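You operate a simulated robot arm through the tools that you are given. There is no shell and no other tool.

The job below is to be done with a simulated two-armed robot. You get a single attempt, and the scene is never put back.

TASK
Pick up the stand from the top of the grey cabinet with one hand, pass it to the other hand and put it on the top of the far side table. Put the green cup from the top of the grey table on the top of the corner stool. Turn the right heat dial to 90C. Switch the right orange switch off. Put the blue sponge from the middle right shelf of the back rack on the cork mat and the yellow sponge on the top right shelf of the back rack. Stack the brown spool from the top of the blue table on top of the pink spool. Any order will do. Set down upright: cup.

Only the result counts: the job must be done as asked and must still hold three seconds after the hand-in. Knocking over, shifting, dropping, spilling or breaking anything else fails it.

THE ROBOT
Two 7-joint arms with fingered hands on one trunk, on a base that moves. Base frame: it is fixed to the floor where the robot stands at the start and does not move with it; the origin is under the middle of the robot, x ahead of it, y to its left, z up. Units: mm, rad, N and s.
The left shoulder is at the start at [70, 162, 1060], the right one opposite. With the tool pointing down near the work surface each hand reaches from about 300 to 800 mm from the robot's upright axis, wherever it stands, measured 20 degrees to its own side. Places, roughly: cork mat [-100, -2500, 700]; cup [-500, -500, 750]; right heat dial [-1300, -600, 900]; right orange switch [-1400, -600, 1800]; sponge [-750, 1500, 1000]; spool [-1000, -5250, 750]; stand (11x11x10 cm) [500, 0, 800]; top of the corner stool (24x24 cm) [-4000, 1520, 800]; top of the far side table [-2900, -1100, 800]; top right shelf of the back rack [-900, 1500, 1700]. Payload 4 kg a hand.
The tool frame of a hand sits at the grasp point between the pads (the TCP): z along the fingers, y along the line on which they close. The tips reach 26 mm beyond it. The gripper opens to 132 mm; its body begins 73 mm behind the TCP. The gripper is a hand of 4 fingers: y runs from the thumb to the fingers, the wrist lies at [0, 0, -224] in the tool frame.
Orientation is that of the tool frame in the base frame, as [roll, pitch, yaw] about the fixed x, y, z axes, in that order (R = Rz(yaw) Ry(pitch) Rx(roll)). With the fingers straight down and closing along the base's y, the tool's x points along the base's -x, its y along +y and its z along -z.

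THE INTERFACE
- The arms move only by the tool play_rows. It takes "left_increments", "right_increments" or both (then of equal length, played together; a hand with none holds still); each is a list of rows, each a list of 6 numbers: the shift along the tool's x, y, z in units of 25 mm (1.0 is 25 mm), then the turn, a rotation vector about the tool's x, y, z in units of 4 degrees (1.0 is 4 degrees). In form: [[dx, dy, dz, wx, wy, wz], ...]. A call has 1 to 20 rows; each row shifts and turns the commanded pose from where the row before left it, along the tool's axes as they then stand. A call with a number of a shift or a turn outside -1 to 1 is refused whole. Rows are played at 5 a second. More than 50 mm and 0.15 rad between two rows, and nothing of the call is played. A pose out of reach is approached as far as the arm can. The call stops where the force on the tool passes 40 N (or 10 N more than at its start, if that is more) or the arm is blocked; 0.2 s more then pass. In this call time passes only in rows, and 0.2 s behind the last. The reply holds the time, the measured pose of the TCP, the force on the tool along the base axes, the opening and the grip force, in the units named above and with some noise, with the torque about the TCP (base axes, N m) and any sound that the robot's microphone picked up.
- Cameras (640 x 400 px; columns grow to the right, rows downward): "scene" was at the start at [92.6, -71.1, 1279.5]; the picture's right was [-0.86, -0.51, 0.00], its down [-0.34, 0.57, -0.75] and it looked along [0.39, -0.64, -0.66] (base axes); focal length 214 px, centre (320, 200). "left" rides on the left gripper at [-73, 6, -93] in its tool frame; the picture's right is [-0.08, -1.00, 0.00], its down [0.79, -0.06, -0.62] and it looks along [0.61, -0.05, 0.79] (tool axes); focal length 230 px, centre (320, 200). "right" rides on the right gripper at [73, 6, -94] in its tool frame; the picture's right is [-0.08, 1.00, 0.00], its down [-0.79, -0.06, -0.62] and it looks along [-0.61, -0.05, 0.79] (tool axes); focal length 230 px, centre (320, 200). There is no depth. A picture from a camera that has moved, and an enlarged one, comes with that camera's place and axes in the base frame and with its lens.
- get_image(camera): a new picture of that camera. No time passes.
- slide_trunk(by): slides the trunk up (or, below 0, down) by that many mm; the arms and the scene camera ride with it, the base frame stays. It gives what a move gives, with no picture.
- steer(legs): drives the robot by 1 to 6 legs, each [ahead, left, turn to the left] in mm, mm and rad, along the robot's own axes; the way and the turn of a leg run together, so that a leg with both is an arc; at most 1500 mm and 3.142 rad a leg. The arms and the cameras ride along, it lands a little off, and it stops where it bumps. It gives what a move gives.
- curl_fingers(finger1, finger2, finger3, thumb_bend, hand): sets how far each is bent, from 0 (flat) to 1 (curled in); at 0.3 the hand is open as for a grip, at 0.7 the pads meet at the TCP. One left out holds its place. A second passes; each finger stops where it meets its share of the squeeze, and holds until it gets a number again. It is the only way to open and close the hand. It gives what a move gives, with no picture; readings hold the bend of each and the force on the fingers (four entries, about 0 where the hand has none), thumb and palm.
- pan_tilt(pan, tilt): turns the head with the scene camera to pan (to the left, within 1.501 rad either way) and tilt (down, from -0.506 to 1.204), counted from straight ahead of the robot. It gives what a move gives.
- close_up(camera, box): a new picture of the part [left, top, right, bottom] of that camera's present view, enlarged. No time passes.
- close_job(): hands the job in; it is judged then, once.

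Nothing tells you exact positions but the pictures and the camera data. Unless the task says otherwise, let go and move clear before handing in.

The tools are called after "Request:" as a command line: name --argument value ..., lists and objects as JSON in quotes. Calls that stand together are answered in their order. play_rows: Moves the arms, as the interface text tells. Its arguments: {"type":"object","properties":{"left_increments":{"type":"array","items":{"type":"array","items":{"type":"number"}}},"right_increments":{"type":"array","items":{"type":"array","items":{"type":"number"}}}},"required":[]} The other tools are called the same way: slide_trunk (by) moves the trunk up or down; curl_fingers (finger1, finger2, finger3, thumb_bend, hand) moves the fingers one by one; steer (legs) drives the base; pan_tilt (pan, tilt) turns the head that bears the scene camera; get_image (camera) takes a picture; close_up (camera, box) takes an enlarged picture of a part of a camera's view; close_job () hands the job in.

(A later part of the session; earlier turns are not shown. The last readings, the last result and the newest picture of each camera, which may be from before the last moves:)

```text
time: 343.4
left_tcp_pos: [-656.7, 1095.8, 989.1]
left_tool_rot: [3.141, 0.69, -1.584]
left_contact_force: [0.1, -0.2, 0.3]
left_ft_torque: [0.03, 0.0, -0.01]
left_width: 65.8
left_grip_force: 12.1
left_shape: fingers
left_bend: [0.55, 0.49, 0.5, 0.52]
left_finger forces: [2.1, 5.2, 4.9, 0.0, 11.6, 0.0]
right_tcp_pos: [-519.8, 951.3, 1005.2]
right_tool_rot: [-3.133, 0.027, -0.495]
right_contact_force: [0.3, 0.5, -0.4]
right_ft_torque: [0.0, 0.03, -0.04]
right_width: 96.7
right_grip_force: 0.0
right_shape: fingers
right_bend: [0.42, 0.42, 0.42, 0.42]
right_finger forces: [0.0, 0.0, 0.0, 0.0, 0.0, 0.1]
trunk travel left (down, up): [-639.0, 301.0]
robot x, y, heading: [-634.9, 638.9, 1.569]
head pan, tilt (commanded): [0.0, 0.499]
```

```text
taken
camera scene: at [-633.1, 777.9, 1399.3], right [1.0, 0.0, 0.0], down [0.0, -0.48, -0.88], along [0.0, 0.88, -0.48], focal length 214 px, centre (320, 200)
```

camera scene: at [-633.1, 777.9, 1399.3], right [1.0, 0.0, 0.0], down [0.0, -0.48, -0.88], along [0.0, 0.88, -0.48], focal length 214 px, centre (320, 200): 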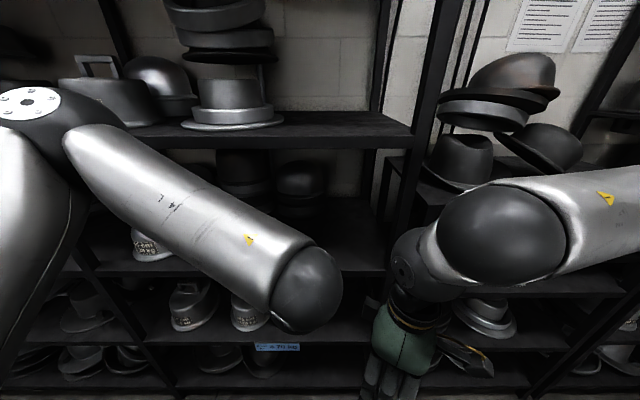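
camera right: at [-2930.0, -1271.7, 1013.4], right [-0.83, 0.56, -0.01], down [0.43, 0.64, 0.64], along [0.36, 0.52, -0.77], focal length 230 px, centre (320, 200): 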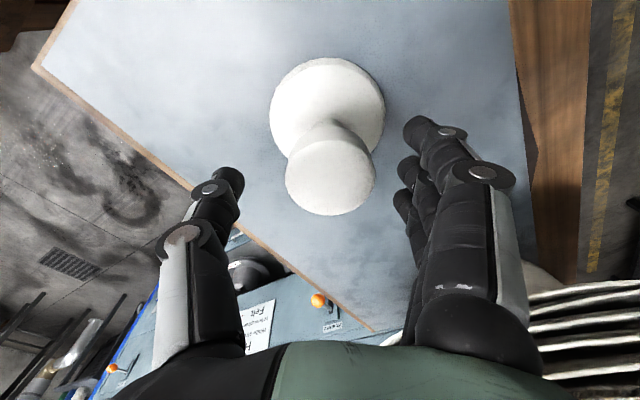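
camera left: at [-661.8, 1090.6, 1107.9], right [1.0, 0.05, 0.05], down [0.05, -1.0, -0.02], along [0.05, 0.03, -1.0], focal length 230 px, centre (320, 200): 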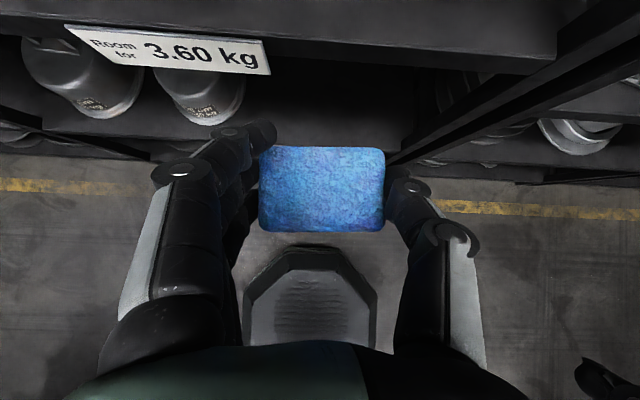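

The blue sponge is out of the shelf. I will tighten the grip slightly, back away and turn around toward the cup table.

Request:
curl_fingers --hand "left" --finger1 0.66 --finger2 0.62 --finger3 0.62 --thumb_bend 0.62

Request:
steer --legs '[[-170, 0, 0], [0, 0, 1.571], [0, 0, 1.571]]'

Request:
pan_tilt --pan -0.1 --tilt 0.6

Request:
get_image --camera "scene"

Request:
get_image --camera "left"

```text
time: 344.4
left_tcp_pos: [-657.0, 1096.4, 989.1]
left_tool_rot: [-3.141, 0.691, -1.583]
left_contact_force: [-0.4, -1.3, 0.7]
left_ft_torque: [0.02, 0.03, 0.0]
left_width: 47.3
left_grip_force: 16.6
left_shape: fingers
left_bend: [0.66, 0.48, 0.49, 0.55]
left_finger forces: [0.1, 8.3, 8.0, 0.0, 16.5, 0.0]
right_tcp_pos: [-518.8, 952.1, 1006.3]
right_tool_rot: [-3.134, 0.026, -0.495]
right_contact_force: [-0.4, 0.1, -0.5]
right_ft_torque: [0.01, 0.0, -0.01]
right_width: 96.9
right_grip_force: 0.0
right_shape: fingers
right_bend: [0.42, 0.42, 0.42, 0.42]
right_finger forces: [0.0, 0.0, 0.0, 0.0, 0.0, 0.0]
trunk travel left (down, up): [-639.0, 301.0]
robot x, y, heading: [-636.7, 634.3, 1.571]
head pan, tilt (commanded): [0.0, 0.499]
```

```text
time: 353.6
left_tcp_pos: [-605.0, 7.4, 988.8]
left_tool_rot: [3.141, 0.69, 1.571]
left_contact_force: [0.1, 0.5, -0.9]
left_ft_torque: [0.0, 0.01, 0.01]
left_width: 47.2
left_grip_force: 16.7
left_shape: fingers
left_bend: [0.66, 0.48, 0.49, 0.55]
left_finger forces: [0.0, 8.3, 8.1, 0.0, 16.5, 0.0]
right_tcp_pos: [-743.9, 152.2, 1004.9]
right_tool_rot: [-3.135, 0.025, 2.656]
right_contact_force: [0.1, -0.8, 0.2]
right_ft_torque: [0.03, 0.0, -0.02]
right_width: 96.5
right_grip_force: 0.0
right_shape: fingers
right_bend: [0.42, 0.42, 0.42, 0.42]
right_finger forces: [0.0, 0.0, 0.0, 0.1, 0.0, 0.0]
trunk travel left (down, up): [-639.0, 301.0]
robot x, y, heading: [-632.7, 468.9, -1.562]
head pan, tilt (commanded): [0.0, 0.499]
```

```text
time: 354.2
left_tcp_pos: [-605.5, 8.2, 988.9]
left_tool_rot: [3.141, 0.689, 1.569]
left_contact_force: [0.8, 0.7, -0.3]
left_ft_torque: [0.01, 0.0, -0.02]
left_width: 47.2
left_grip_force: 15.9
left_shape: fingers
left_bend: [0.66, 0.48, 0.49, 0.55]
left_finger forces: [0.0, 8.3, 8.2, 0.1, 16.5, 0.0]
right_tcp_pos: [-744.2, 152.3, 1005.6]
right_tool_rot: [-3.135, 0.025, 2.657]
right_contact_force: [-0.6, 0.2, 0.0]
right_ft_torque: [0.01, -0.02, -0.02]
right_width: 96.6
right_grip_force: 0.1
right_shape: fingers
right_bend: [0.42, 0.42, 0.42, 0.42]
right_finger forces: [0.0, 0.0, 0.1, 0.0, 0.0, 0.0]
trunk travel left (down, up): [-639.0, 301.0]
robot x, y, heading: [-633.2, 467.4, -1.562]
head pan, tilt (commanded): [-0.099, 0.6]
```

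```text
taken
camera scene: at [-641.7, 331.3, 1390.1], right [-1.0, 0.09, 0.0], down [0.05, 0.56, -0.83], along [-0.07, -0.82, -0.56], focal length 214 px, centre (320, 200)
```

scene: 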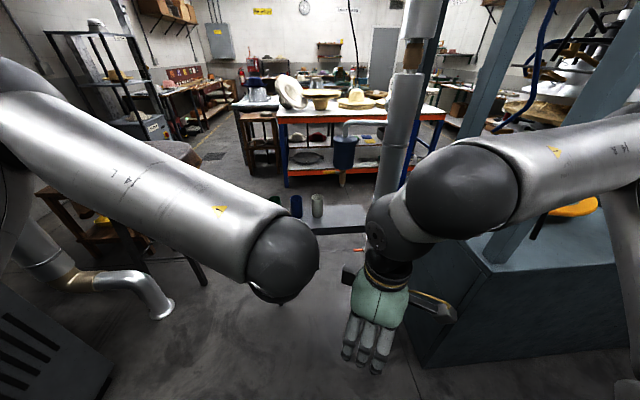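

```text
taken
camera left: at [-599.6, 10.3, 1107.6], right [-1.0, -0.06, 0.05], down [-0.06, 1.0, -0.02], along [-0.05, -0.03, -1.0], focal length 230 px, centre (320, 200)
```

left: 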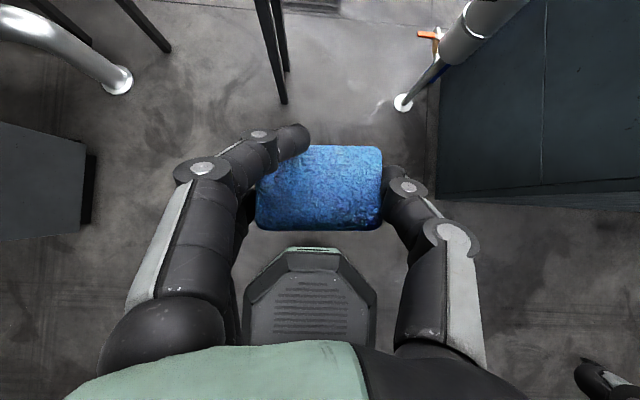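

The sponge is held firmly between two fingers and the thumb. I will move the left hand outward, turn the right hand so its digits will close front-to-back, and drive up to the cup table.

Request:
play_rows --left_increments '[[0, 0.87, 0, 0, 0, 0], [0, 0.87, 0, 0, 0, 0], [0, 0.87, 0, 0, 0, 0], [0, 0.87, 0, 0, 0, 0], [0, 0.87, 0, 0, 0, 0], [0, 0.87, 0, 0, 0, 0], [0, 0, 0, 0, 0, 0]]' --right_increments '[[0, 0, 0, 0, 0, -1], [0, 0, 0, 0, 0, -1], [0, 0, 0, 0, 0, -1], [0, 0, 0, 0, 0, -1], [0, 0, 0, 0, 0, -1], [0, 0, 0, 0, 0, -1], [0, 0, 0, 0, 0, -1]]'

Request:
curl_fingers --hand "right" --finger1 0.3 --finger2 0.3 --finger3 0.3 --thumb_bend 0.3

Request:
steer --legs '[[0, 255, 0], [420, 0, 0]]'

Request:
get_image --camera "scene"

Request:
get_image --camera "right"

```text
time: 355.8
left_tcp_pos: [-485.3, -0.7, 993.3]
left_tool_rot: [3.141, 0.688, 1.57]
left_contact_force: [0.7, 0.6, 0.0]
left_ft_torque: [-0.01, 0.0, -0.02]
left_width: 47.0
left_grip_force: 16.5
left_shape: fingers
left_bend: [0.66, 0.48, 0.49, 0.55]
left_finger forces: [0.0, 8.3, 8.1, 0.0, 16.3, 0.0]
left hand out of reach, approached as far as the arm can: row 5, 6
right_tcp_pos: [-742.8, 151.7, 1006.6]
right_tool_rot: [-3.122, 0.017, -3.138]
right_contact_force: [-0.8, 0.8, -0.7]
right_ft_torque: [0.04, 0.02, 0.0]
right_width: 96.4
right_grip_force: 0.1
right_shape: fingers
right_bend: [0.42, 0.42, 0.42, 0.42]
right_finger forces: [0.1, 0.1, 0.0, 0.0, 0.0, 0.1]
trunk travel left (down, up): [-639.0, 301.0]
robot x, y, heading: [-636.7, 469.1, -1.56]
head pan, tilt (commanded): [-0.099, 0.6]
```

```text
time: 356.8
left_tcp_pos: [-485.2, -2.6, 994.5]
left_tool_rot: [3.141, 0.688, 1.57]
left_contact_force: [-0.6, 0.8, 0.0]
left_ft_torque: [0.02, 0.0, 0.01]
left_width: 47.1
left_grip_force: 15.9
left_shape: fingers
left_bend: [0.66, 0.48, 0.49, 0.55]
left_finger forces: [0.1, 8.2, 8.2, 0.0, 16.5, 0.0]
right_tcp_pos: [-741.7, 152.3, 1004.3]
right_tool_rot: [-3.123, 0.017, -3.138]
right_contact_force: [0.2, -0.3, 0.2]
right_ft_torque: [-0.03, 0.04, -0.01]
right_width: 135.6
right_grip_force: 0.0
right_shape: fingers
right_bend: [0.3, 0.3, 0.3, 0.3]
right_finger forces: [0.1, 0.1, 0.0, 0.0, 0.0, 0.0]
trunk travel left (down, up): [-639.0, 301.0]
robot x, y, heading: [-632.7, 468.7, -1.562]
head pan, tilt (commanded): [-0.099, 0.6]
```

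```text
time: 360.8
left_tcp_pos: [-219.4, -416.0, 993.7]
left_tool_rot: [-3.141, 0.687, 1.579]
left_contact_force: [0.1, -0.2, -0.7]
left_ft_torque: [0.0, 0.01, 0.0]
left_width: 46.9
left_grip_force: 16.3
left_shape: fingers
left_bend: [0.66, 0.48, 0.49, 0.55]
left_finger forces: [0.1, 8.3, 8.1, 0.0, 16.4, 0.0]
right_tcp_pos: [-478.1, -263.9, 1005.7]
right_tool_rot: [-3.124, 0.017, -3.127]
right_contact_force: [-0.3, -0.3, 0.9]
right_ft_torque: [-0.01, 0.04, 0.03]
right_width: 135.5
right_grip_force: 0.1
right_shape: fingers
right_bend: [0.3, 0.3, 0.3, 0.3]
right_finger forces: [0.0, 0.1, 0.0, 0.0, 0.0, 0.0]
trunk travel left (down, up): [-639.0, 301.0]
robot x, y, heading: [-373.6, 53.1, -1.551]
head pan, tilt (commanded): [-0.099, 0.6]
```

```text
taken
camera scene: at [-378.9, -84.2, 1390.1], right [-1.0, 0.08, 0.0], down [0.05, 0.56, -0.83], along [-0.07, -0.82, -0.56], focal length 214 px, centre (320, 200)
```

scene: 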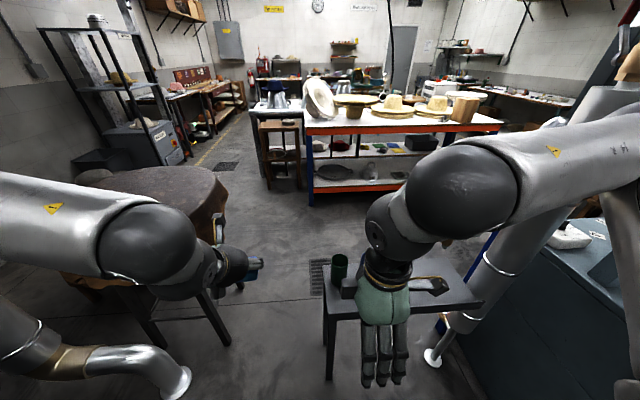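

```text
taken
camera right: at [-552.5, -258.9, 1097.5], right [0.06, 1.0, -0.02], down [0.77, -0.04, 0.63], along [0.63, -0.05, -0.78], focal length 230 px, centre (320, 200)
```

right: 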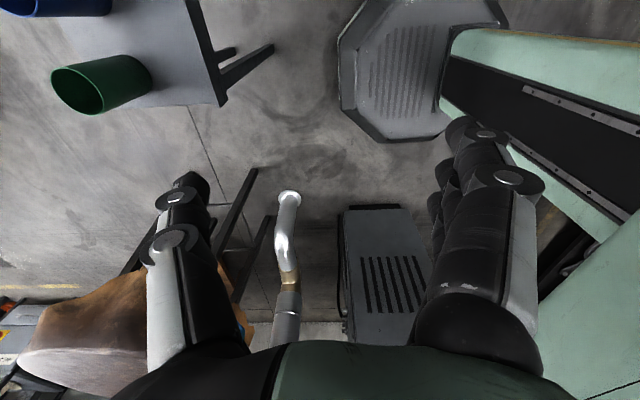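

The green cup is at about [-494, -578] with its rim near z = 780. I will drive 60 mm closer and move the right hand over it.

Request:
steer --legs '[[60, 0, -0.01]]'

Request:
play_rows --right_increments '[[0.058, -0.9, 0, 0, 0, 0], [0.058, -0.9, 0, 0, 0, 0], [0.058, -0.9, 0, 0, 0, 0], [0.058, -0.9, 0, 0, 0, 0], [0.058, -0.9, 0, 0, 0, 0], [0.058, -0.9, 0, 0, 0, 0], [0.058, -0.9, 0, 0, 0, 0], [0.058, -0.9, 0, 0, 0, 0], [0.058, -0.9, 0, 0, 0, 0], [0.058, -0.9, 0, 0, 0, 0], [0.058, -0.9, 0.5, 0, 0, 0]]'

Request:
get_image --camera "right"

Request:
get_image --camera "scene"

```text
time: 361.8
left_tcp_pos: [-222.4, -476.3, 995.1]
left_tool_rot: [-3.141, 0.69, 1.572]
left_contact_force: [0.3, -0.5, -0.1]
left_ft_torque: [-0.03, 0.0, 0.03]
left_width: 46.9
left_grip_force: 16.5
left_shape: fingers
left_bend: [0.66, 0.48, 0.49, 0.55]
left_finger forces: [0.1, 8.3, 8.1, 0.1, 16.5, 0.0]
right_tcp_pos: [-479.9, -322.1, 1004.9]
right_tool_rot: [-3.123, 0.018, -3.137]
right_contact_force: [-0.8, 0.1, -0.8]
right_ft_torque: [0.02, 0.01, 0.03]
right_width: 135.8
right_grip_force: 0.2
right_shape: fingers
right_bend: [0.3, 0.3, 0.3, 0.3]
right_finger forces: [0.0, 0.1, 0.0, 0.1, 0.0, 0.0]
trunk travel left (down, up): [-639.0, 301.0]
robot x, y, heading: [-371.9, -7.8, -1.559]
head pan, tilt (commanded): [-0.099, 0.6]
```

```text
time: 364.2
left_tcp_pos: [-222.9, -476.1, 993.3]
left_tool_rot: [-3.14, 0.688, 1.571]
left_contact_force: [-0.6, -0.3, -0.5]
left_ft_torque: [0.01, -0.02, -0.01]
left_width: 47.1
left_grip_force: 16.2
left_shape: fingers
left_bend: [0.66, 0.48, 0.49, 0.55]
left_finger forces: [0.0, 8.3, 8.1, 0.0, 16.4, 0.0]
right_tcp_pos: [-498.0, -572.1, 997.2]
right_tool_rot: [-3.124, 0.018, -3.136]
right_contact_force: [1.1, 0.0, -0.2]
right_ft_torque: [0.01, 0.01, -0.02]
right_width: 135.6
right_grip_force: 0.0
right_shape: fingers
right_bend: [0.3, 0.3, 0.3, 0.3]
right_finger forces: [0.1, 0.0, 0.0, 0.0, 0.1, 0.1]
trunk travel left (down, up): [-639.0, 301.0]
robot x, y, heading: [-372.5, -7.5, -1.563]
head pan, tilt (commanded): [-0.099, 0.6]
```

```text
taken
camera right: at [-572.3, -565.3, 1089.5], right [0.07, 1.0, -0.02], down [0.77, -0.05, 0.63], along [0.63, -0.06, -0.77], focal length 230 px, centre (320, 200)
```

right: 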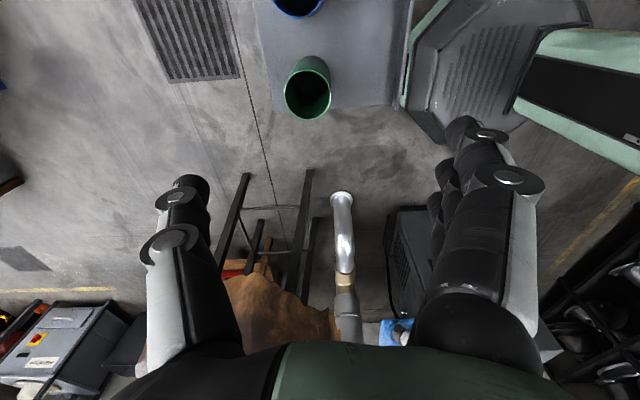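

```text
taken
camera scene: at [-379.3, -145.1, 1389.9], right [-1.0, 0.09, 0.0], down [0.05, 0.56, -0.82], along [-0.07, -0.82, -0.57], focal length 214 px, centre (320, 200)
```

scene: 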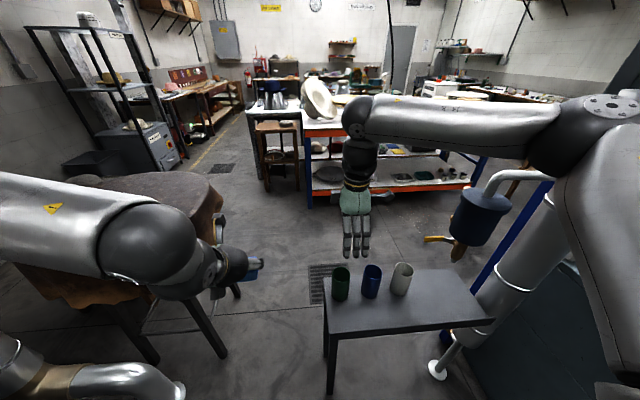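

The hand is close to above the cup. I will take close-ups to get the cup's size and exact centre.

Request:
close_up --camera "right" --box '[240, 30, 400, 130]'

Request:
close_up --camera "scene" --box '[290, 220, 450, 320]'

```text
4.00 times, centred on (320, 80) of right
camera zoom: at [-572.3, -565.3, 1089.5], right [0.07, 1.0, -0.02], down [0.77, -0.05, 0.63], along [0.63, -0.06, -0.77], focal length 920 px, centre (320, 680)
```

zoom: 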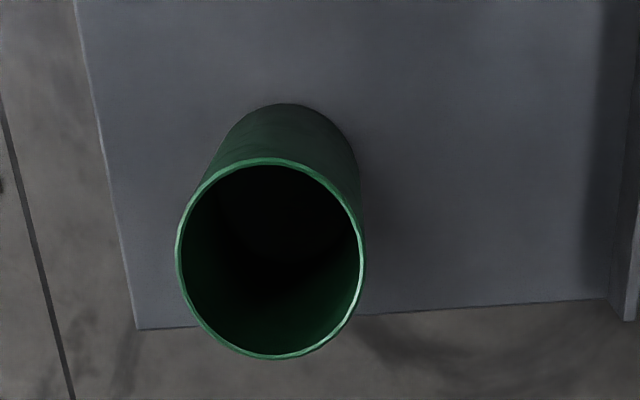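

```text
4.00 times, centred on (370, 270) of scene
camera zoom: at [-379.3, -145.1, 1389.9], right [-1.0, 0.09, 0.0], down [0.05, 0.56, -0.82], along [-0.07, -0.82, -0.57], focal length 858 px, centre (120, -80)
```

zoom: 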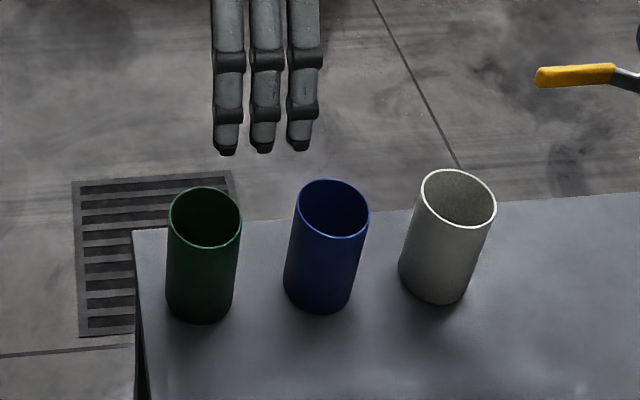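

The cup's rim is centred at [-493, -595, 767], 63 mm across. I will centre the right hand over it and lower to just above the rim.

Request:
play_rows --right_increments '[[-0.2, -0.92, 0, 0, 0, 0], [0, 0, 1, 0, 0, 0], [0, 0, 1, 0, 0, 0], [0, 0, 1, 0, 0, 0], [0, 0, 1, 0, 0, 0], [0, 0, 1, 0, 0, 0], [0, 0, 1, 0, 0, 0]]'

Request:
get_image --camera "right"

Request:
close_up --camera "scene" --box '[290, 220, 450, 320]'

```text
time: 365.8
left_tcp_pos: [-223.5, -477.2, 992.8]
left_tool_rot: [-3.141, 0.689, 1.569]
left_contact_force: [0.7, -0.4, 0.0]
left_ft_torque: [0.04, 0.0, 0.06]
left_width: 47.2
left_grip_force: 16.6
left_shape: fingers
left_bend: [0.66, 0.48, 0.49, 0.55]
left_finger forces: [0.0, 8.2, 8.1, 0.1, 16.4, 0.0]
right_tcp_pos: [-487.4, -595.6, 846.6]
right_tool_rot: [-3.123, 0.018, -3.137]
right_contact_force: [-0.2, 0.0, -1.1]
right_ft_torque: [0.01, -0.02, 0.02]
right_width: 135.8
right_grip_force: 0.0
right_shape: fingers
right_bend: [0.3, 0.3, 0.3, 0.3]
right_finger forces: [0.1, 0.0, 0.0, 0.0, 0.0, 0.0]
trunk travel left (down, up): [-639.0, 301.0]
robot x, y, heading: [-370.1, -3.8, -1.565]
head pan, tilt (commanded): [-0.099, 0.6]
```

```text
taken
camera right: at [-562.3, -588.6, 938.5], right [0.07, 1.0, -0.02], down [0.77, -0.05, 0.63], along [0.63, -0.06, -0.77], focal length 230 px, centre (320, 200)
```

right: 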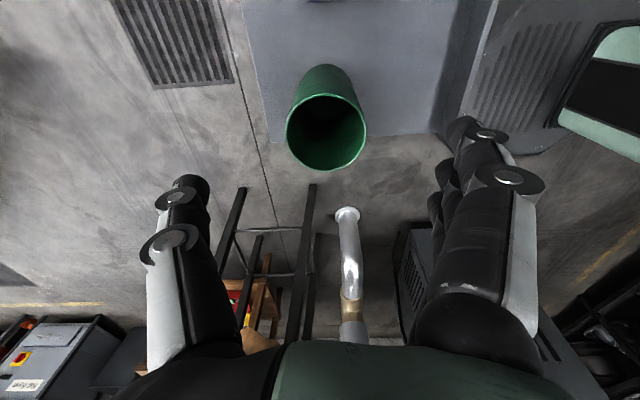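

```text
4.00 times, centred on (370, 270) of scene
camera zoom: at [-379.6, -144.4, 1390.0], right [-1.0, 0.09, 0.0], down [0.05, 0.56, -0.82], along [-0.07, -0.82, -0.57], focal length 858 px, centre (120, -80)
```

zoom: 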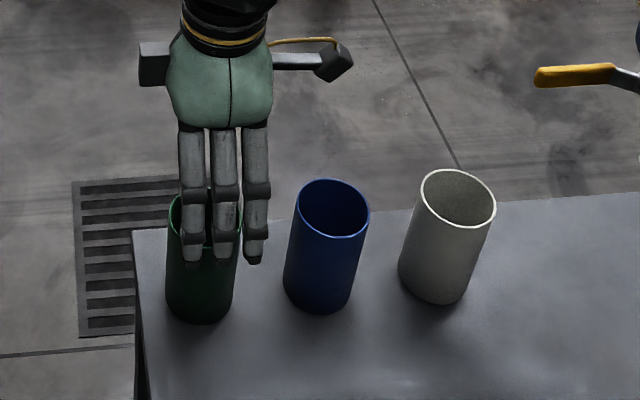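

The hand is within a few millimetres of the cup's axis. I will correct slightly, go down around the rim, and grip.

Request:
play_rows --right_increments '[[-0.08, 0.14, 0.6, 0, 0, 0], [0, 0, 0.9, 0, 0, 0], [0, 0, 0.9, 0, 0, 0], [0, 0, 0.9, 0, 0, 0], [0, 0, 0.9, 0, 0, 0]]'

Request:
get_image --camera "right"

Request:
close_up --camera "scene" --box '[290, 220, 450, 320]'

```text
time: 367.0
left_tcp_pos: [-223.2, -475.7, 994.2]
left_tool_rot: [-3.141, 0.689, 1.572]
left_contact_force: [0.2, -0.2, 0.0]
left_ft_torque: [0.0, -0.01, 0.01]
left_width: 47.2
left_grip_force: 16.0
left_shape: fingers
left_bend: [0.66, 0.48, 0.49, 0.55]
left_finger forces: [0.0, 8.3, 8.1, 0.0, 16.4, 0.0]
right_tcp_pos: [-485.0, -593.9, 742.9]
right_tool_rot: [-3.124, 0.018, -3.135]
right_contact_force: [-0.9, 0.5, 0.2]
right_ft_torque: [0.01, 0.0, 0.01]
right_width: 135.8
right_grip_force: 0.0
right_shape: fingers
right_bend: [0.3, 0.3, 0.3, 0.3]
right_finger forces: [0.1, 0.1, 0.0, 0.1, 0.1, 0.1]
trunk travel left (down, up): [-639.0, 301.0]
robot x, y, heading: [-371.9, -5.9, -1.558]
head pan, tilt (commanded): [-0.099, 0.6]
```

```text
taken
camera right: at [-557.8, -588.9, 834.6], right [0.07, 1.0, -0.02], down [0.77, -0.05, 0.63], along [0.63, -0.06, -0.78], focal length 230 px, centre (320, 200)
```

right: 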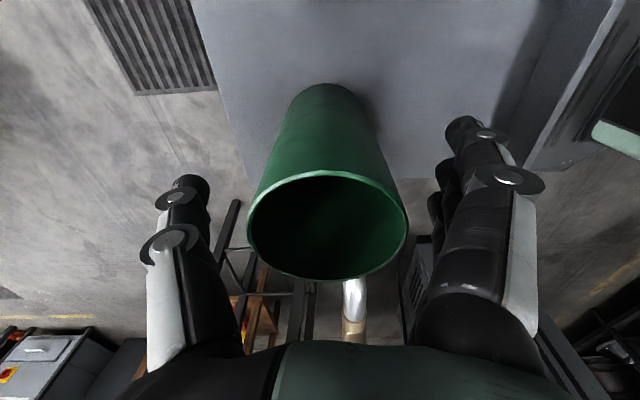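

```text
4.00 times, centred on (370, 270) of scene
camera zoom: at [-379.2, -144.2, 1390.0], right [-1.0, 0.09, 0.0], down [0.05, 0.56, -0.82], along [-0.07, -0.82, -0.57], focal length 858 px, centre (120, -80)
```

zoom: 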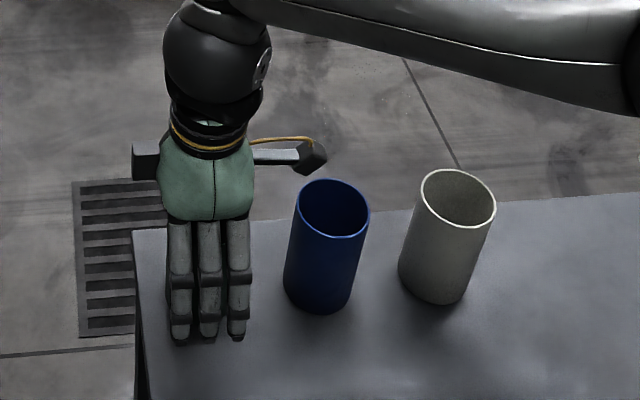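

The cup is inside the opening. I will close gently on it.

Request:
curl_fingers --hand "right" --finger1 0.55 --finger2 0.55 --finger3 0.55 --thumb_bend 0.55

Request:
get_image --camera "right"

```text
time: 368.0
left_tcp_pos: [-222.1, -476.6, 993.1]
left_tool_rot: [-3.14, 0.688, 1.569]
left_contact_force: [-0.5, -0.1, -0.5]
left_ft_torque: [0.02, 0.0, -0.02]
left_width: 47.0
left_grip_force: 16.6
left_shape: fingers
left_bend: [0.66, 0.48, 0.49, 0.55]
left_finger forces: [0.0, 8.3, 8.1, 0.1, 16.4, 0.0]
right_tcp_pos: [-482.9, -594.5, 743.0]
right_tool_rot: [-3.123, 0.017, -3.138]
right_contact_force: [-0.1, 0.3, -0.7]
right_ft_torque: [0.0, -0.01, 0.04]
right_width: 57.9
right_grip_force: 1.4
right_shape: fingers
right_bend: [0.54, 0.53, 0.55, 0.54]
right_finger forces: [0.4, 1.4, 0.1, 0.0, 1.6, 0.0]
trunk travel left (down, up): [-639.0, 301.0]
robot x, y, heading: [-370.5, -5.5, -1.561]
head pan, tilt (commanded): [-0.099, 0.6]
```

```text
taken
camera right: at [-557.8, -588.6, 835.0], right [0.07, 1.0, -0.02], down [0.77, -0.05, 0.63], along [0.63, -0.06, -0.78], focal length 230 px, centre (320, 200)
```

right: 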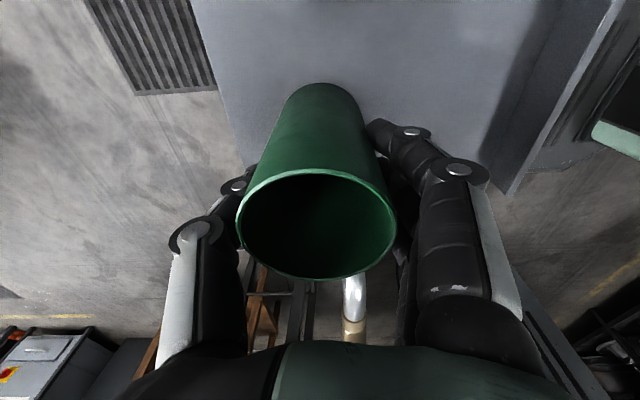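

Light contact only so far, so I will tighten the grip.

Request:
curl_fingers --hand "right" --finger1 0.66 --finger2 0.66 --finger3 0.66 --thumb_bend 0.66

Request:
play_rows --right_increments '[[0, 0, -0.4, 0, 0, 0], [0, 0, -0.6, 0, 0, 0]]'

Request:
get_image --camera "right"

Request:
close_up --camera "scene" --box '[290, 220, 450, 320]'

```text
time: 369.0
left_tcp_pos: [-222.6, -475.7, 993.9]
left_tool_rot: [-3.141, 0.687, 1.571]
left_contact_force: [-0.6, 1.2, -0.1]
left_ft_torque: [0.02, -0.02, -0.03]
left_width: 47.1
left_grip_force: 16.9
left_shape: fingers
left_bend: [0.66, 0.48, 0.49, 0.55]
left_finger forces: [0.0, 8.3, 8.0, 0.0, 16.4, 0.0]
right_tcp_pos: [-483.4, -594.4, 743.5]
right_tool_rot: [-3.124, 0.018, -3.136]
right_contact_force: [-0.5, -0.1, -0.5]
right_ft_torque: [-0.02, -0.01, 0.03]
right_width: 54.9
right_grip_force: 14.7
right_shape: fingers
right_bend: [0.56, 0.54, 0.64, 0.59]
right_finger forces: [7.5, 6.4, 1.2, 0.1, 14.8, 0.0]
trunk travel left (down, up): [-639.0, 301.0]
robot x, y, heading: [-370.5, -8.3, -1.562]
head pan, tilt (commanded): [-0.099, 0.6]
```

```text
time: 369.6
left_tcp_pos: [-221.8, -475.9, 994.1]
left_tool_rot: [3.141, 0.688, 1.571]
left_contact_force: [0.0, 0.4, 0.4]
left_ft_torque: [0.01, 0.0, -0.01]
left_width: 47.2
left_grip_force: 16.7
left_shape: fingers
left_bend: [0.66, 0.48, 0.49, 0.55]
left_finger forces: [0.0, 8.2, 8.1, 0.0, 16.4, 0.0]
right_tcp_pos: [-484.2, -594.5, 767.3]
right_tool_rot: [-3.122, 0.017, -3.136]
right_contact_force: [-0.3, -0.5, -1.4]
right_ft_torque: [0.0, -0.01, 0.02]
right_width: 54.4
right_grip_force: 14.8
right_shape: fingers
right_bend: [0.56, 0.54, 0.64, 0.59]
right_finger forces: [7.5, 6.5, 1.1, 0.0, 14.8, 0.0]
trunk travel left (down, up): [-639.0, 301.0]
robot x, y, heading: [-370.1, -10.5, -1.559]
head pan, tilt (commanded): [-0.099, 0.6]
```

```text
taken
camera right: at [-558.4, -587.8, 859.6], right [0.07, 1.0, -0.02], down [0.77, -0.04, 0.63], along [0.63, -0.06, -0.78], focal length 230 px, centre (320, 200)
```

right: 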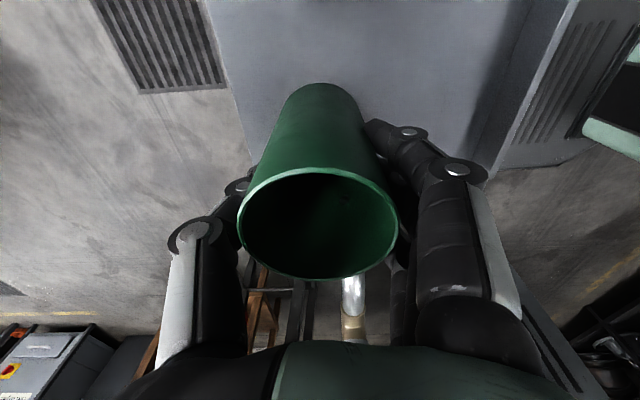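

```text
4.00 times, centred on (370, 270) of scene
camera zoom: at [-379.2, -143.5, 1390.1], right [-1.0, 0.09, 0.0], down [0.05, 0.56, -0.82], along [-0.07, -0.82, -0.57], focal length 858 px, centre (120, -80)
```

zoom: 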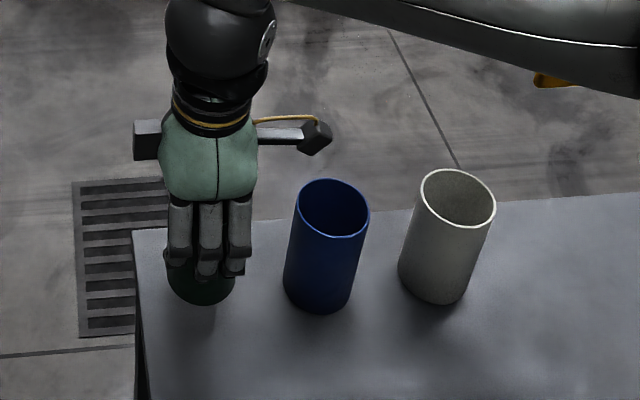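

The cup is lifted cleanly and upright. I will raise it well above the table and pull it in.

Request:
play_rows --right_increments '[[0, 0, -1, 0, 0, 0], [0, 0, -1, 0, 0, 0], [0, 0, -1, 0, 0, 0], [0, 0, -1, 0, 0, 0], [0, 0, -1, 0, 0, 0], [0, 0, -1, 0, 0, 0], [0, 0, -1, 0, 0, 0], [0, 0, -1, 0, 0, 0], [0, 0, -1, 0, 0, 0], [0, 0, -1, 0, 0, 0], [0, 1, 0, 0, 0, 0], [0, 1, 0, 0, 0, 0], [0, 1, 0, 0, 0, 0], [0, 1, 0, 0, 0, 0], [0, 1, 0, 0, 0, 0], [0, 1, 0, 0, 0, 0]]'

Request:
get_image --camera "scene"

Request:
get_image --camera "right"

```text
time: 373.0
left_tcp_pos: [-223.0, -475.2, 994.0]
left_tool_rot: [3.14, 0.689, 1.57]
left_contact_force: [0.3, 0.2, -0.1]
left_ft_torque: [0.0, -0.01, 0.0]
left_width: 46.8
left_grip_force: 16.2
left_shape: fingers
left_bend: [0.66, 0.48, 0.49, 0.55]
left_finger forces: [0.0, 8.3, 8.0, 0.0, 16.4, 0.1]
right_tcp_pos: [-490.5, -438.7, 1014.6]
right_tool_rot: [-3.123, 0.019, -3.137]
right_contact_force: [-0.3, 0.5, -0.8]
right_ft_torque: [-0.02, -0.03, -0.04]
right_width: 54.4
right_grip_force: 14.7
right_shape: fingers
right_bend: [0.56, 0.54, 0.64, 0.59]
right_finger forces: [7.6, 6.6, 1.1, 0.0, 14.6, 0.1]
trunk travel left (down, up): [-639.0, 301.0]
robot x, y, heading: [-374.6, -9.1, -1.563]
head pan, tilt (commanded): [-0.099, 0.6]
```

```text
taken
camera scene: at [-379.7, -142.8, 1390.2], right [-1.0, 0.09, 0.0], down [0.05, 0.56, -0.83], along [-0.07, -0.82, -0.56], focal length 214 px, centre (320, 200)
```

scene: 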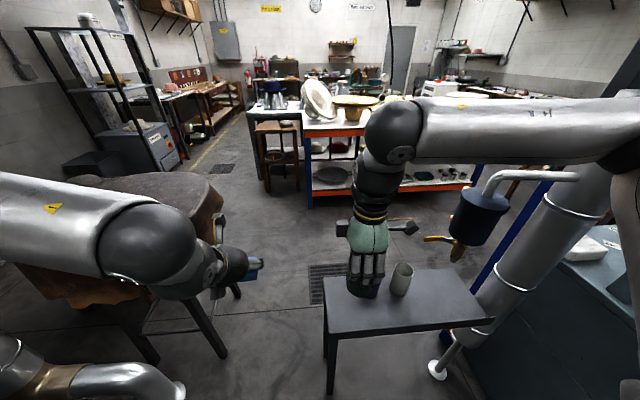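

```text
taken
camera right: at [-565.0, -432.7, 1106.8], right [0.07, 1.0, -0.02], down [0.77, -0.05, 0.63], along [0.63, -0.06, -0.77], focal length 230 px, centre (320, 200)
```

right: 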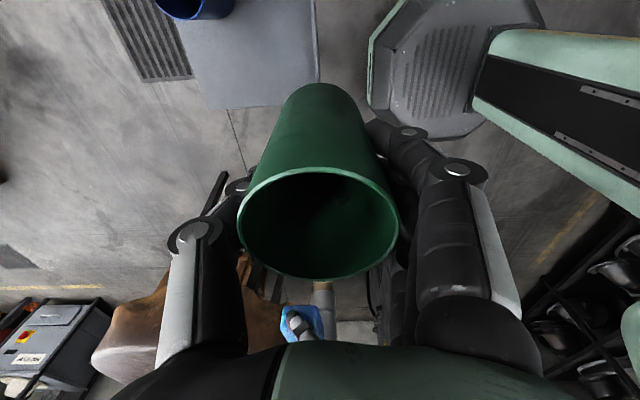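

Both items are held: the cup upright in the right hand, the sponge in the left. I will back up, turn to face west, and extend the right hand forward so its elbow stays narrow for the aisle.

Request:
steer --legs '[[-480, 0, 0], [0, 0, -1.578]]'

Request:
play_rows --right_increments '[[-0.3, -0.95, 0, 0, 0, 0], [-0.3, -0.95, 0, 0, 0, 0], [-0.3, -0.95, 0, 0, 0, 0], [-0.3, -0.95, 0, 0, 0, 0], [-0.3, -0.95, 0, 0, 0, 0]]'

Request:
pan_tilt --pan 0.0 --tilt 0.4

Request:
get_image --camera "scene"

Request:
pan_tilt --pan -0.9 --tilt 0.4

Request:
get_image --camera "scene"

```text
time: 379.7
left_tcp_pos: [-846.1, 325.7, 992.8]
left_tool_rot: [3.141, 0.689, -0.007]
left_contact_force: [-0.3, -0.1, -0.5]
left_ft_torque: [-0.03, 0.0, 0.01]
left_width: 47.1
left_grip_force: 16.0
left_shape: fingers
left_bend: [0.66, 0.48, 0.49, 0.55]
left_finger forces: [0.1, 8.4, 8.1, 0.0, 16.3, 0.1]
right_tcp_pos: [-807.6, 591.3, 1014.6]
right_tool_rot: [-3.122, 0.017, 1.568]
right_contact_force: [-0.4, 1.6, -0.7]
right_ft_torque: [-0.01, -0.01, -0.01]
right_width: 54.6
right_grip_force: 14.3
right_shape: fingers
right_bend: [0.56, 0.54, 0.64, 0.6]
right_finger forces: [7.2, 6.2, 1.1, 0.1, 14.2, 0.1]
trunk travel left (down, up): [-639.0, 301.0]
robot x, y, heading: [-373.1, 469.6, -3.141]
head pan, tilt (commanded): [-0.099, 0.6]
```

```text
time: 380.9
left_tcp_pos: [-847.6, 324.1, 994.1]
left_tool_rot: [-3.139, 0.688, -0.008]
left_contact_force: [-0.2, -1.4, -0.1]
left_ft_torque: [0.02, -0.01, 0.04]
left_width: 47.1
left_grip_force: 17.1
left_shape: fingers
left_bend: [0.66, 0.48, 0.49, 0.55]
left_finger forces: [0.0, 8.2, 8.0, 0.0, 16.5, 0.1]
right_tcp_pos: [-929.6, 554.9, 1019.3]
right_tool_rot: [-3.123, 0.018, 1.57]
right_contact_force: [0.4, -0.5, -1.3]
right_ft_torque: [-0.01, 0.01, -0.03]
right_width: 54.4
right_grip_force: 14.5
right_shape: fingers
right_bend: [0.56, 0.54, 0.64, 0.6]
right_finger forces: [7.3, 6.3, 1.1, 0.0, 14.4, 0.0]
trunk travel left (down, up): [-639.0, 301.0]
robot x, y, heading: [-372.9, 469.5, -3.14]
head pan, tilt (commanded): [-0.099, 0.6]
```

```text
time: 381.6
left_tcp_pos: [-845.8, 324.0, 993.2]
left_tool_rot: [3.141, 0.689, -0.009]
left_contact_force: [-0.5, 0.1, -0.6]
left_ft_torque: [0.02, -0.02, -0.01]
left_width: 47.2
left_grip_force: 16.8
left_shape: fingers
left_bend: [0.66, 0.48, 0.49, 0.55]
left_finger forces: [0.0, 8.3, 8.0, 0.1, 16.4, 0.0]
right_tcp_pos: [-928.9, 555.7, 1018.0]
right_tool_rot: [-3.122, 0.018, 1.569]
right_contact_force: [-0.8, -0.7, -1.2]
right_ft_torque: [-0.02, 0.0, 0.0]
right_width: 54.3
right_grip_force: 14.5
right_shape: fingers
right_bend: [0.56, 0.54, 0.64, 0.6]
right_finger forces: [7.4, 6.4, 1.0, 0.0, 14.3, 0.0]
trunk travel left (down, up): [-639.0, 301.0]
robot x, y, heading: [-372.5, 471.1, -3.136]
head pan, tilt (commanded): [0.0, 0.4]
```

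```text
taken
camera scene: at [-519.2, 470.6, 1408.2], right [0.0, 1.0, 0.0], down [0.39, 0.0, -0.92], along [-0.92, 0.0, -0.39], focal length 214 px, centre (320, 200)
```

scene: 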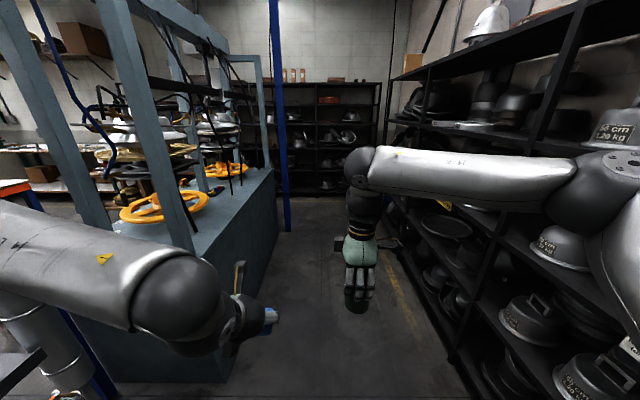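

```text
time: 382.8
left_tcp_pos: [-847.2, 325.0, 994.0]
left_tool_rot: [-3.141, 0.688, -0.007]
left_contact_force: [0.1, -0.1, -0.2]
left_ft_torque: [0.01, 0.0, -0.01]
left_width: 46.9
left_grip_force: 16.9
left_shape: fingers
left_bend: [0.66, 0.48, 0.49, 0.55]
left_finger forces: [0.0, 8.4, 7.9, 0.0, 16.5, 0.1]
right_tcp_pos: [-929.0, 554.7, 1018.6]
right_tool_rot: [-3.121, 0.017, 1.569]
right_contact_force: [0.0, 0.2, -1.3]
right_ft_torque: [-0.02, 0.07, -0.03]
right_width: 54.3
right_grip_force: 14.7
right_shape: fingers
right_bend: [0.56, 0.54, 0.64, 0.6]
right_finger forces: [7.4, 6.4, 1.1, 0.0, 14.3, 0.1]
trunk travel left (down, up): [-639.0, 301.0]
robot x, y, heading: [-373.8, 467.2, -3.138]
head pan, tilt (commanded): [-0.901, 0.4]
```

```text
taken
camera scene: at [-484.7, 543.0, 1408.3], right [0.78, 0.62, 0.0], down [0.24, -0.3, -0.92], along [-0.58, 0.72, -0.39], focal length 214 px, centre (320, 200)
```

scene: 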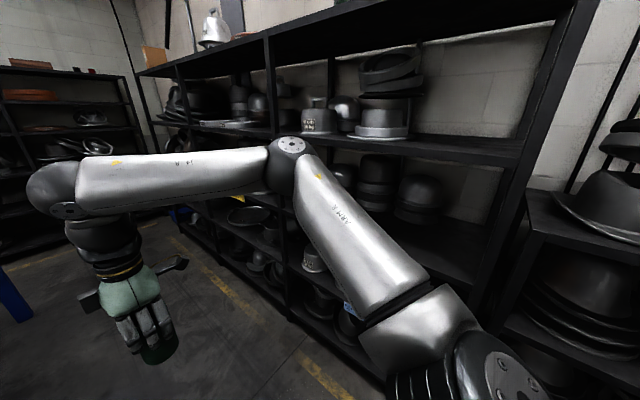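

The arms are narrow enough for the aisle. I will drive west to the far end in stages.

Request:
steer --legs '[[300, -90, 0], [900, 0, 0], [900, 0, 0]]'

Request:
pan_tilt --pan 0.0 --tilt 0.4

Request:
get_image --camera "scene"

```text
time: 393.6
left_tcp_pos: [-2958.7, 420.2, 994.5]
left_tool_rot: [3.131, 0.687, -0.021]
left_contact_force: [-0.1, 0.0, -1.0]
left_ft_torque: [-0.02, -0.01, 0.05]
left_width: 47.3
left_grip_force: 15.5
left_shape: fingers
left_bend: [0.66, 0.48, 0.49, 0.55]
left_finger forces: [0.0, 8.4, 8.0, 0.0, 16.4, 0.0]
right_tcp_pos: [-3040.9, 649.9, 1017.8]
right_tool_rot: [-3.122, 0.025, 1.567]
right_contact_force: [-0.1, 0.1, -0.3]
right_ft_torque: [0.0, -0.01, 0.02]
right_width: 54.4
right_grip_force: 14.3
right_shape: fingers
right_bend: [0.56, 0.54, 0.64, 0.6]
right_finger forces: [7.6, 6.3, 1.0, 0.0, 14.3, 0.0]
trunk travel left (down, up): [-639.0, 301.0]
robot x, y, heading: [-2492.9, 555.4, -3.142]
head pan, tilt (commanded): [-0.901, 0.4]
```

```text
time: 394.8
left_tcp_pos: [-2959.7, 419.9, 995.5]
left_tool_rot: [3.129, 0.686, -0.02]
left_contact_force: [0.5, -0.1, -0.3]
left_ft_torque: [0.0, 0.0, 0.03]
left_width: 46.9
left_grip_force: 16.4
left_shape: fingers
left_bend: [0.66, 0.48, 0.49, 0.55]
left_finger forces: [0.0, 8.3, 8.0, 0.0, 16.4, 0.0]
right_tcp_pos: [-3040.8, 651.3, 1018.9]
right_tool_rot: [-3.123, 0.028, 1.566]
right_contact_force: [0.2, 0.2, -1.4]
right_ft_torque: [-0.03, -0.01, -0.01]
right_width: 54.5
right_grip_force: 14.7
right_shape: fingers
right_bend: [0.56, 0.54, 0.64, 0.6]
right_finger forces: [7.5, 6.3, 0.9, 0.0, 14.4, 0.1]
trunk travel left (down, up): [-639.0, 301.0]
robot x, y, heading: [-2488.3, 556.7, -3.141]
head pan, tilt (commanded): [0.0, 0.4]
```

```text
taken
camera scene: at [-2632.0, 567.8, 1408.3], right [0.0, 1.0, -0.01], down [0.39, -0.01, -0.92], along [-0.92, 0.0, -0.39], focal length 214 px, centre (320, 200)
```

scene: 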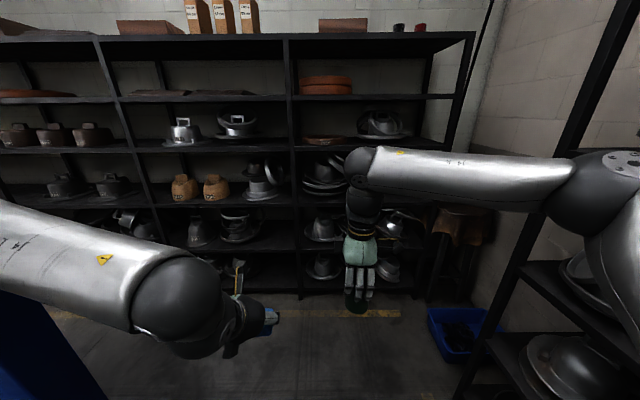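

The stool stands in the corner between the end rack and the wall, with a blue bin beside it. I will approach it with the right hand out to my right side, so I move that hand outward, drive on, and turn slightly left.

Request:
play_rows --right_increments '[[1, 0.57, 0, 0, 0, 0], [1, 0.57, 0, 0, 0, 0], [1, 0.57, 0, 0, 0, 0], [1, 0.57, 0, 0, 0, 0], [1, 0.57, 0, 0, 0, 0], [1, 0.57, 0, 0, 0, 0], [1, 0.57, 0, 0, 0, 0], [1, 0.57, 0, 0, 0, 0], [1, 0.57, 0, 0, 0, 0], [1, 0.57, 0, 0, 0, 0]]'

Request:
pan_tilt --pan -0.7 --tilt 0.45

Request:
get_image --camera "scene"

```text
time: 397.0
left_tcp_pos: [-2958.8, 421.2, 996.6]
left_tool_rot: [3.13, 0.686, -0.021]
left_contact_force: [0.3, 0.6, -0.3]
left_ft_torque: [0.03, 0.03, -0.01]
left_width: 46.8
left_grip_force: 16.2
left_shape: fingers
left_bend: [0.66, 0.48, 0.49, 0.55]
left_finger forces: [0.1, 8.2, 8.2, 0.1, 16.5, 0.0]
right_tcp_pos: [-2898.8, 900.3, 1008.7]
right_tool_rot: [-3.121, 0.027, 1.567]
right_contact_force: [0.5, 0.4, -1.2]
right_ft_torque: [-0.02, 0.0, -0.04]
right_width: 54.2
right_grip_force: 14.3
right_shape: fingers
right_bend: [0.56, 0.54, 0.65, 0.6]
right_finger forces: [7.6, 6.2, 0.8, 0.0, 14.0, 0.0]
trunk travel left (down, up): [-639.0, 301.0]
robot x, y, heading: [-2490.6, 555.0, -3.142]
head pan, tilt (commanded): [0.0, 0.4]
```

```text
time: 398.1
left_tcp_pos: [-2959.6, 420.5, 995.8]
left_tool_rot: [3.129, 0.689, -0.019]
left_contact_force: [-0.3, -0.1, -0.1]
left_ft_torque: [0.02, -0.01, -0.01]
left_width: 47.1
left_grip_force: 15.9
left_shape: fingers
left_bend: [0.66, 0.48, 0.49, 0.55]
left_finger forces: [0.0, 8.2, 8.0, 0.0, 16.5, 0.0]
right_tcp_pos: [-2899.4, 901.5, 1009.2]
right_tool_rot: [-3.121, 0.026, 1.568]
right_contact_force: [0.2, -1.2, -2.1]
right_ft_torque: [-0.02, -0.03, -0.01]
right_width: 54.2
right_grip_force: 15.0
right_shape: fingers
right_bend: [0.56, 0.54, 0.65, 0.6]
right_finger forces: [7.5, 6.2, 0.9, 0.0, 14.1, 0.1]
trunk travel left (down, up): [-639.0, 301.0]
robot x, y, heading: [-2490.2, 558.7, -3.146]
head pan, tilt (commanded): [-0.7, 0.45]
```

```text
taken
camera scene: at [-2609.9, 627.0, 1403.1], right [0.64, 0.77, -0.01], down [0.33, -0.29, -0.9], along [-0.69, 0.58, -0.44], focal length 214 px, centre (320, 200)
```

scene: 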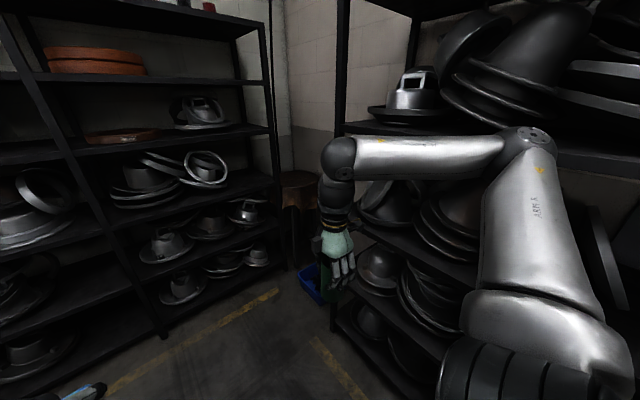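

The stool top is visible past the rack end, near [-3910, 1500]. I will drive on, turn slightly left, and slide sideways toward it.

Request:
steer --legs '[[500, 0, 0], [0, 0, 0.26]]'

Request:
get_image --camera "scene"

```text
time: 401.9
left_tcp_pos: [-3403.1, 287.8, 994.2]
left_tool_rot: [3.14, 0.687, 0.262]
left_contact_force: [-0.3, -0.2, -1.3]
left_ft_torque: [0.0, 0.05, 0.02]
left_width: 47.0
left_grip_force: 16.2
left_shape: fingers
left_bend: [0.66, 0.48, 0.49, 0.55]
left_finger forces: [0.0, 8.3, 7.9, 0.1, 16.4, 0.0]
right_tcp_pos: [-3473.8, 765.9, 1011.3]
right_tool_rot: [-3.124, 0.018, 1.842]
right_contact_force: [-0.8, -0.3, -1.0]
right_ft_torque: [-0.05, 0.04, -0.01]
right_width: 54.3
right_grip_force: 14.9
right_shape: fingers
right_bend: [0.56, 0.54, 0.65, 0.6]
right_finger forces: [7.6, 6.2, 0.9, 0.1, 13.9, 0.0]
trunk travel left (down, up): [-639.0, 301.0]
robot x, y, heading: [-2988.6, 555.8, -2.87]
head pan, tilt (commanded): [-0.7, 0.45]
```

```text
taken
camera scene: at [-3121.4, 578.5, 1403.6], right [0.41, 0.91, 0.0], down [0.4, -0.18, -0.9], along [-0.82, 0.37, -0.44], focal length 214 px, centre (320, 200)
```

scene: 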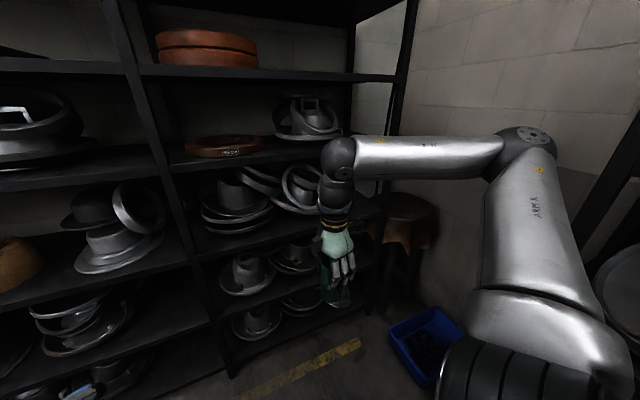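

I have the stool at [-3932, 1515] and the rack corner at about [-3860, 1340]. I will swing the right hand further out to my right, then slide over.

Request:
play_rows --right_increments '[[0.57, 0.92, 0, 0, 0, 0], [0.57, 0.92, 0, 0, 0, 0], [0.57, 0.92, 0, 0, 0, 0], [0.57, 0.92, 0, 0, 0, 0], [0.57, 0.92, 0, 0, 0, 0], [0.57, 0.92, 0, 0, 0, 0], [0.57, 0.92, 0, 0, 0, 0], [0.57, 0.92, 0, 0, 0, 0], [0.57, 0.92, 0, 0, 0, 0], [0.57, 0.92, 0, 0, 0, 0]]'

Request:
pan_tilt --pan -1.2 --tilt 0.45

Request:
get_image --camera "scene"

```text
time: 404.1
left_tcp_pos: [-3403.5, 287.6, 993.8]
left_tool_rot: [-3.141, 0.689, 0.26]
left_contact_force: [0.1, 0.8, -0.3]
left_ft_torque: [0.01, 0.03, 0.0]
left_width: 46.8
left_grip_force: 16.2
left_shape: fingers
left_bend: [0.66, 0.48, 0.49, 0.55]
left_finger forces: [0.0, 8.3, 8.0, 0.1, 16.3, 0.0]
right_tcp_pos: [-3389.5, 787.9, 996.1]
right_tool_rot: [-3.125, 0.017, 1.843]
right_contact_force: [-0.7, -0.1, -1.4]
right_ft_torque: [0.03, -0.01, 0.01]
right_width: 54.1
right_grip_force: 14.3
right_shape: fingers
right_bend: [0.56, 0.54, 0.65, 0.6]
right_finger forces: [7.7, 6.3, 0.8, 0.1, 14.1, 0.0]
right hand out of reach, approached as far as the arm can: row 2, 3, 4, 5, 6, 7, 8, 9, 10
trunk travel left (down, up): [-639.0, 301.0]
robot x, y, heading: [-2990.9, 550.5, -2.863]
head pan, tilt (commanded): [-0.7, 0.45]
```

```text
time: 405.1
left_tcp_pos: [-3401.1, 286.7, 994.7]
left_tool_rot: [3.141, 0.687, 0.261]
left_contact_force: [-0.1, 0.5, -0.5]
left_ft_torque: [0.01, 0.01, 0.02]
left_width: 46.7
left_grip_force: 16.5
left_shape: fingers
left_bend: [0.66, 0.48, 0.49, 0.55]
left_finger forces: [0.0, 8.2, 7.9, 0.1, 16.3, 0.0]
right_tcp_pos: [-3389.1, 787.6, 995.1]
right_tool_rot: [-3.125, 0.017, 1.84]
right_contact_force: [-0.4, -0.4, -1.0]
right_ft_torque: [-0.04, 0.04, 0.01]
right_width: 54.2
right_grip_force: 14.4
right_shape: fingers
right_bend: [0.56, 0.54, 0.65, 0.6]
right_finger forces: [7.7, 6.3, 0.9, 0.0, 14.2, 0.0]
trunk travel left (down, up): [-639.0, 301.0]
robot x, y, heading: [-2989.6, 553.1, -2.868]
head pan, tilt (commanded): [-1.201, 0.45]
```

```text
taken
camera scene: at [-3093.1, 613.9, 1403.6], right [0.8, 0.6, 0.0], down [0.26, -0.35, -0.9], along [-0.54, 0.72, -0.44], focal length 214 px, centre (320, 200)
```

scene: 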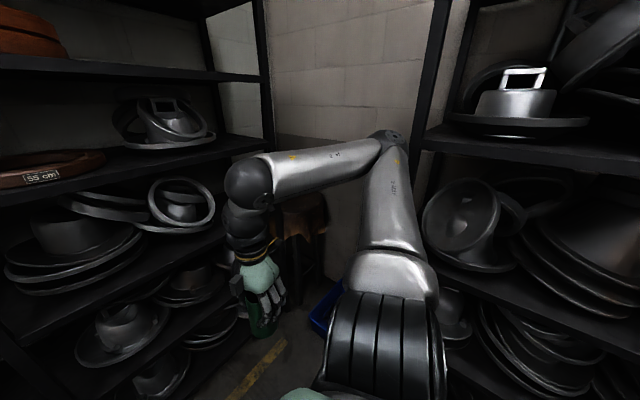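

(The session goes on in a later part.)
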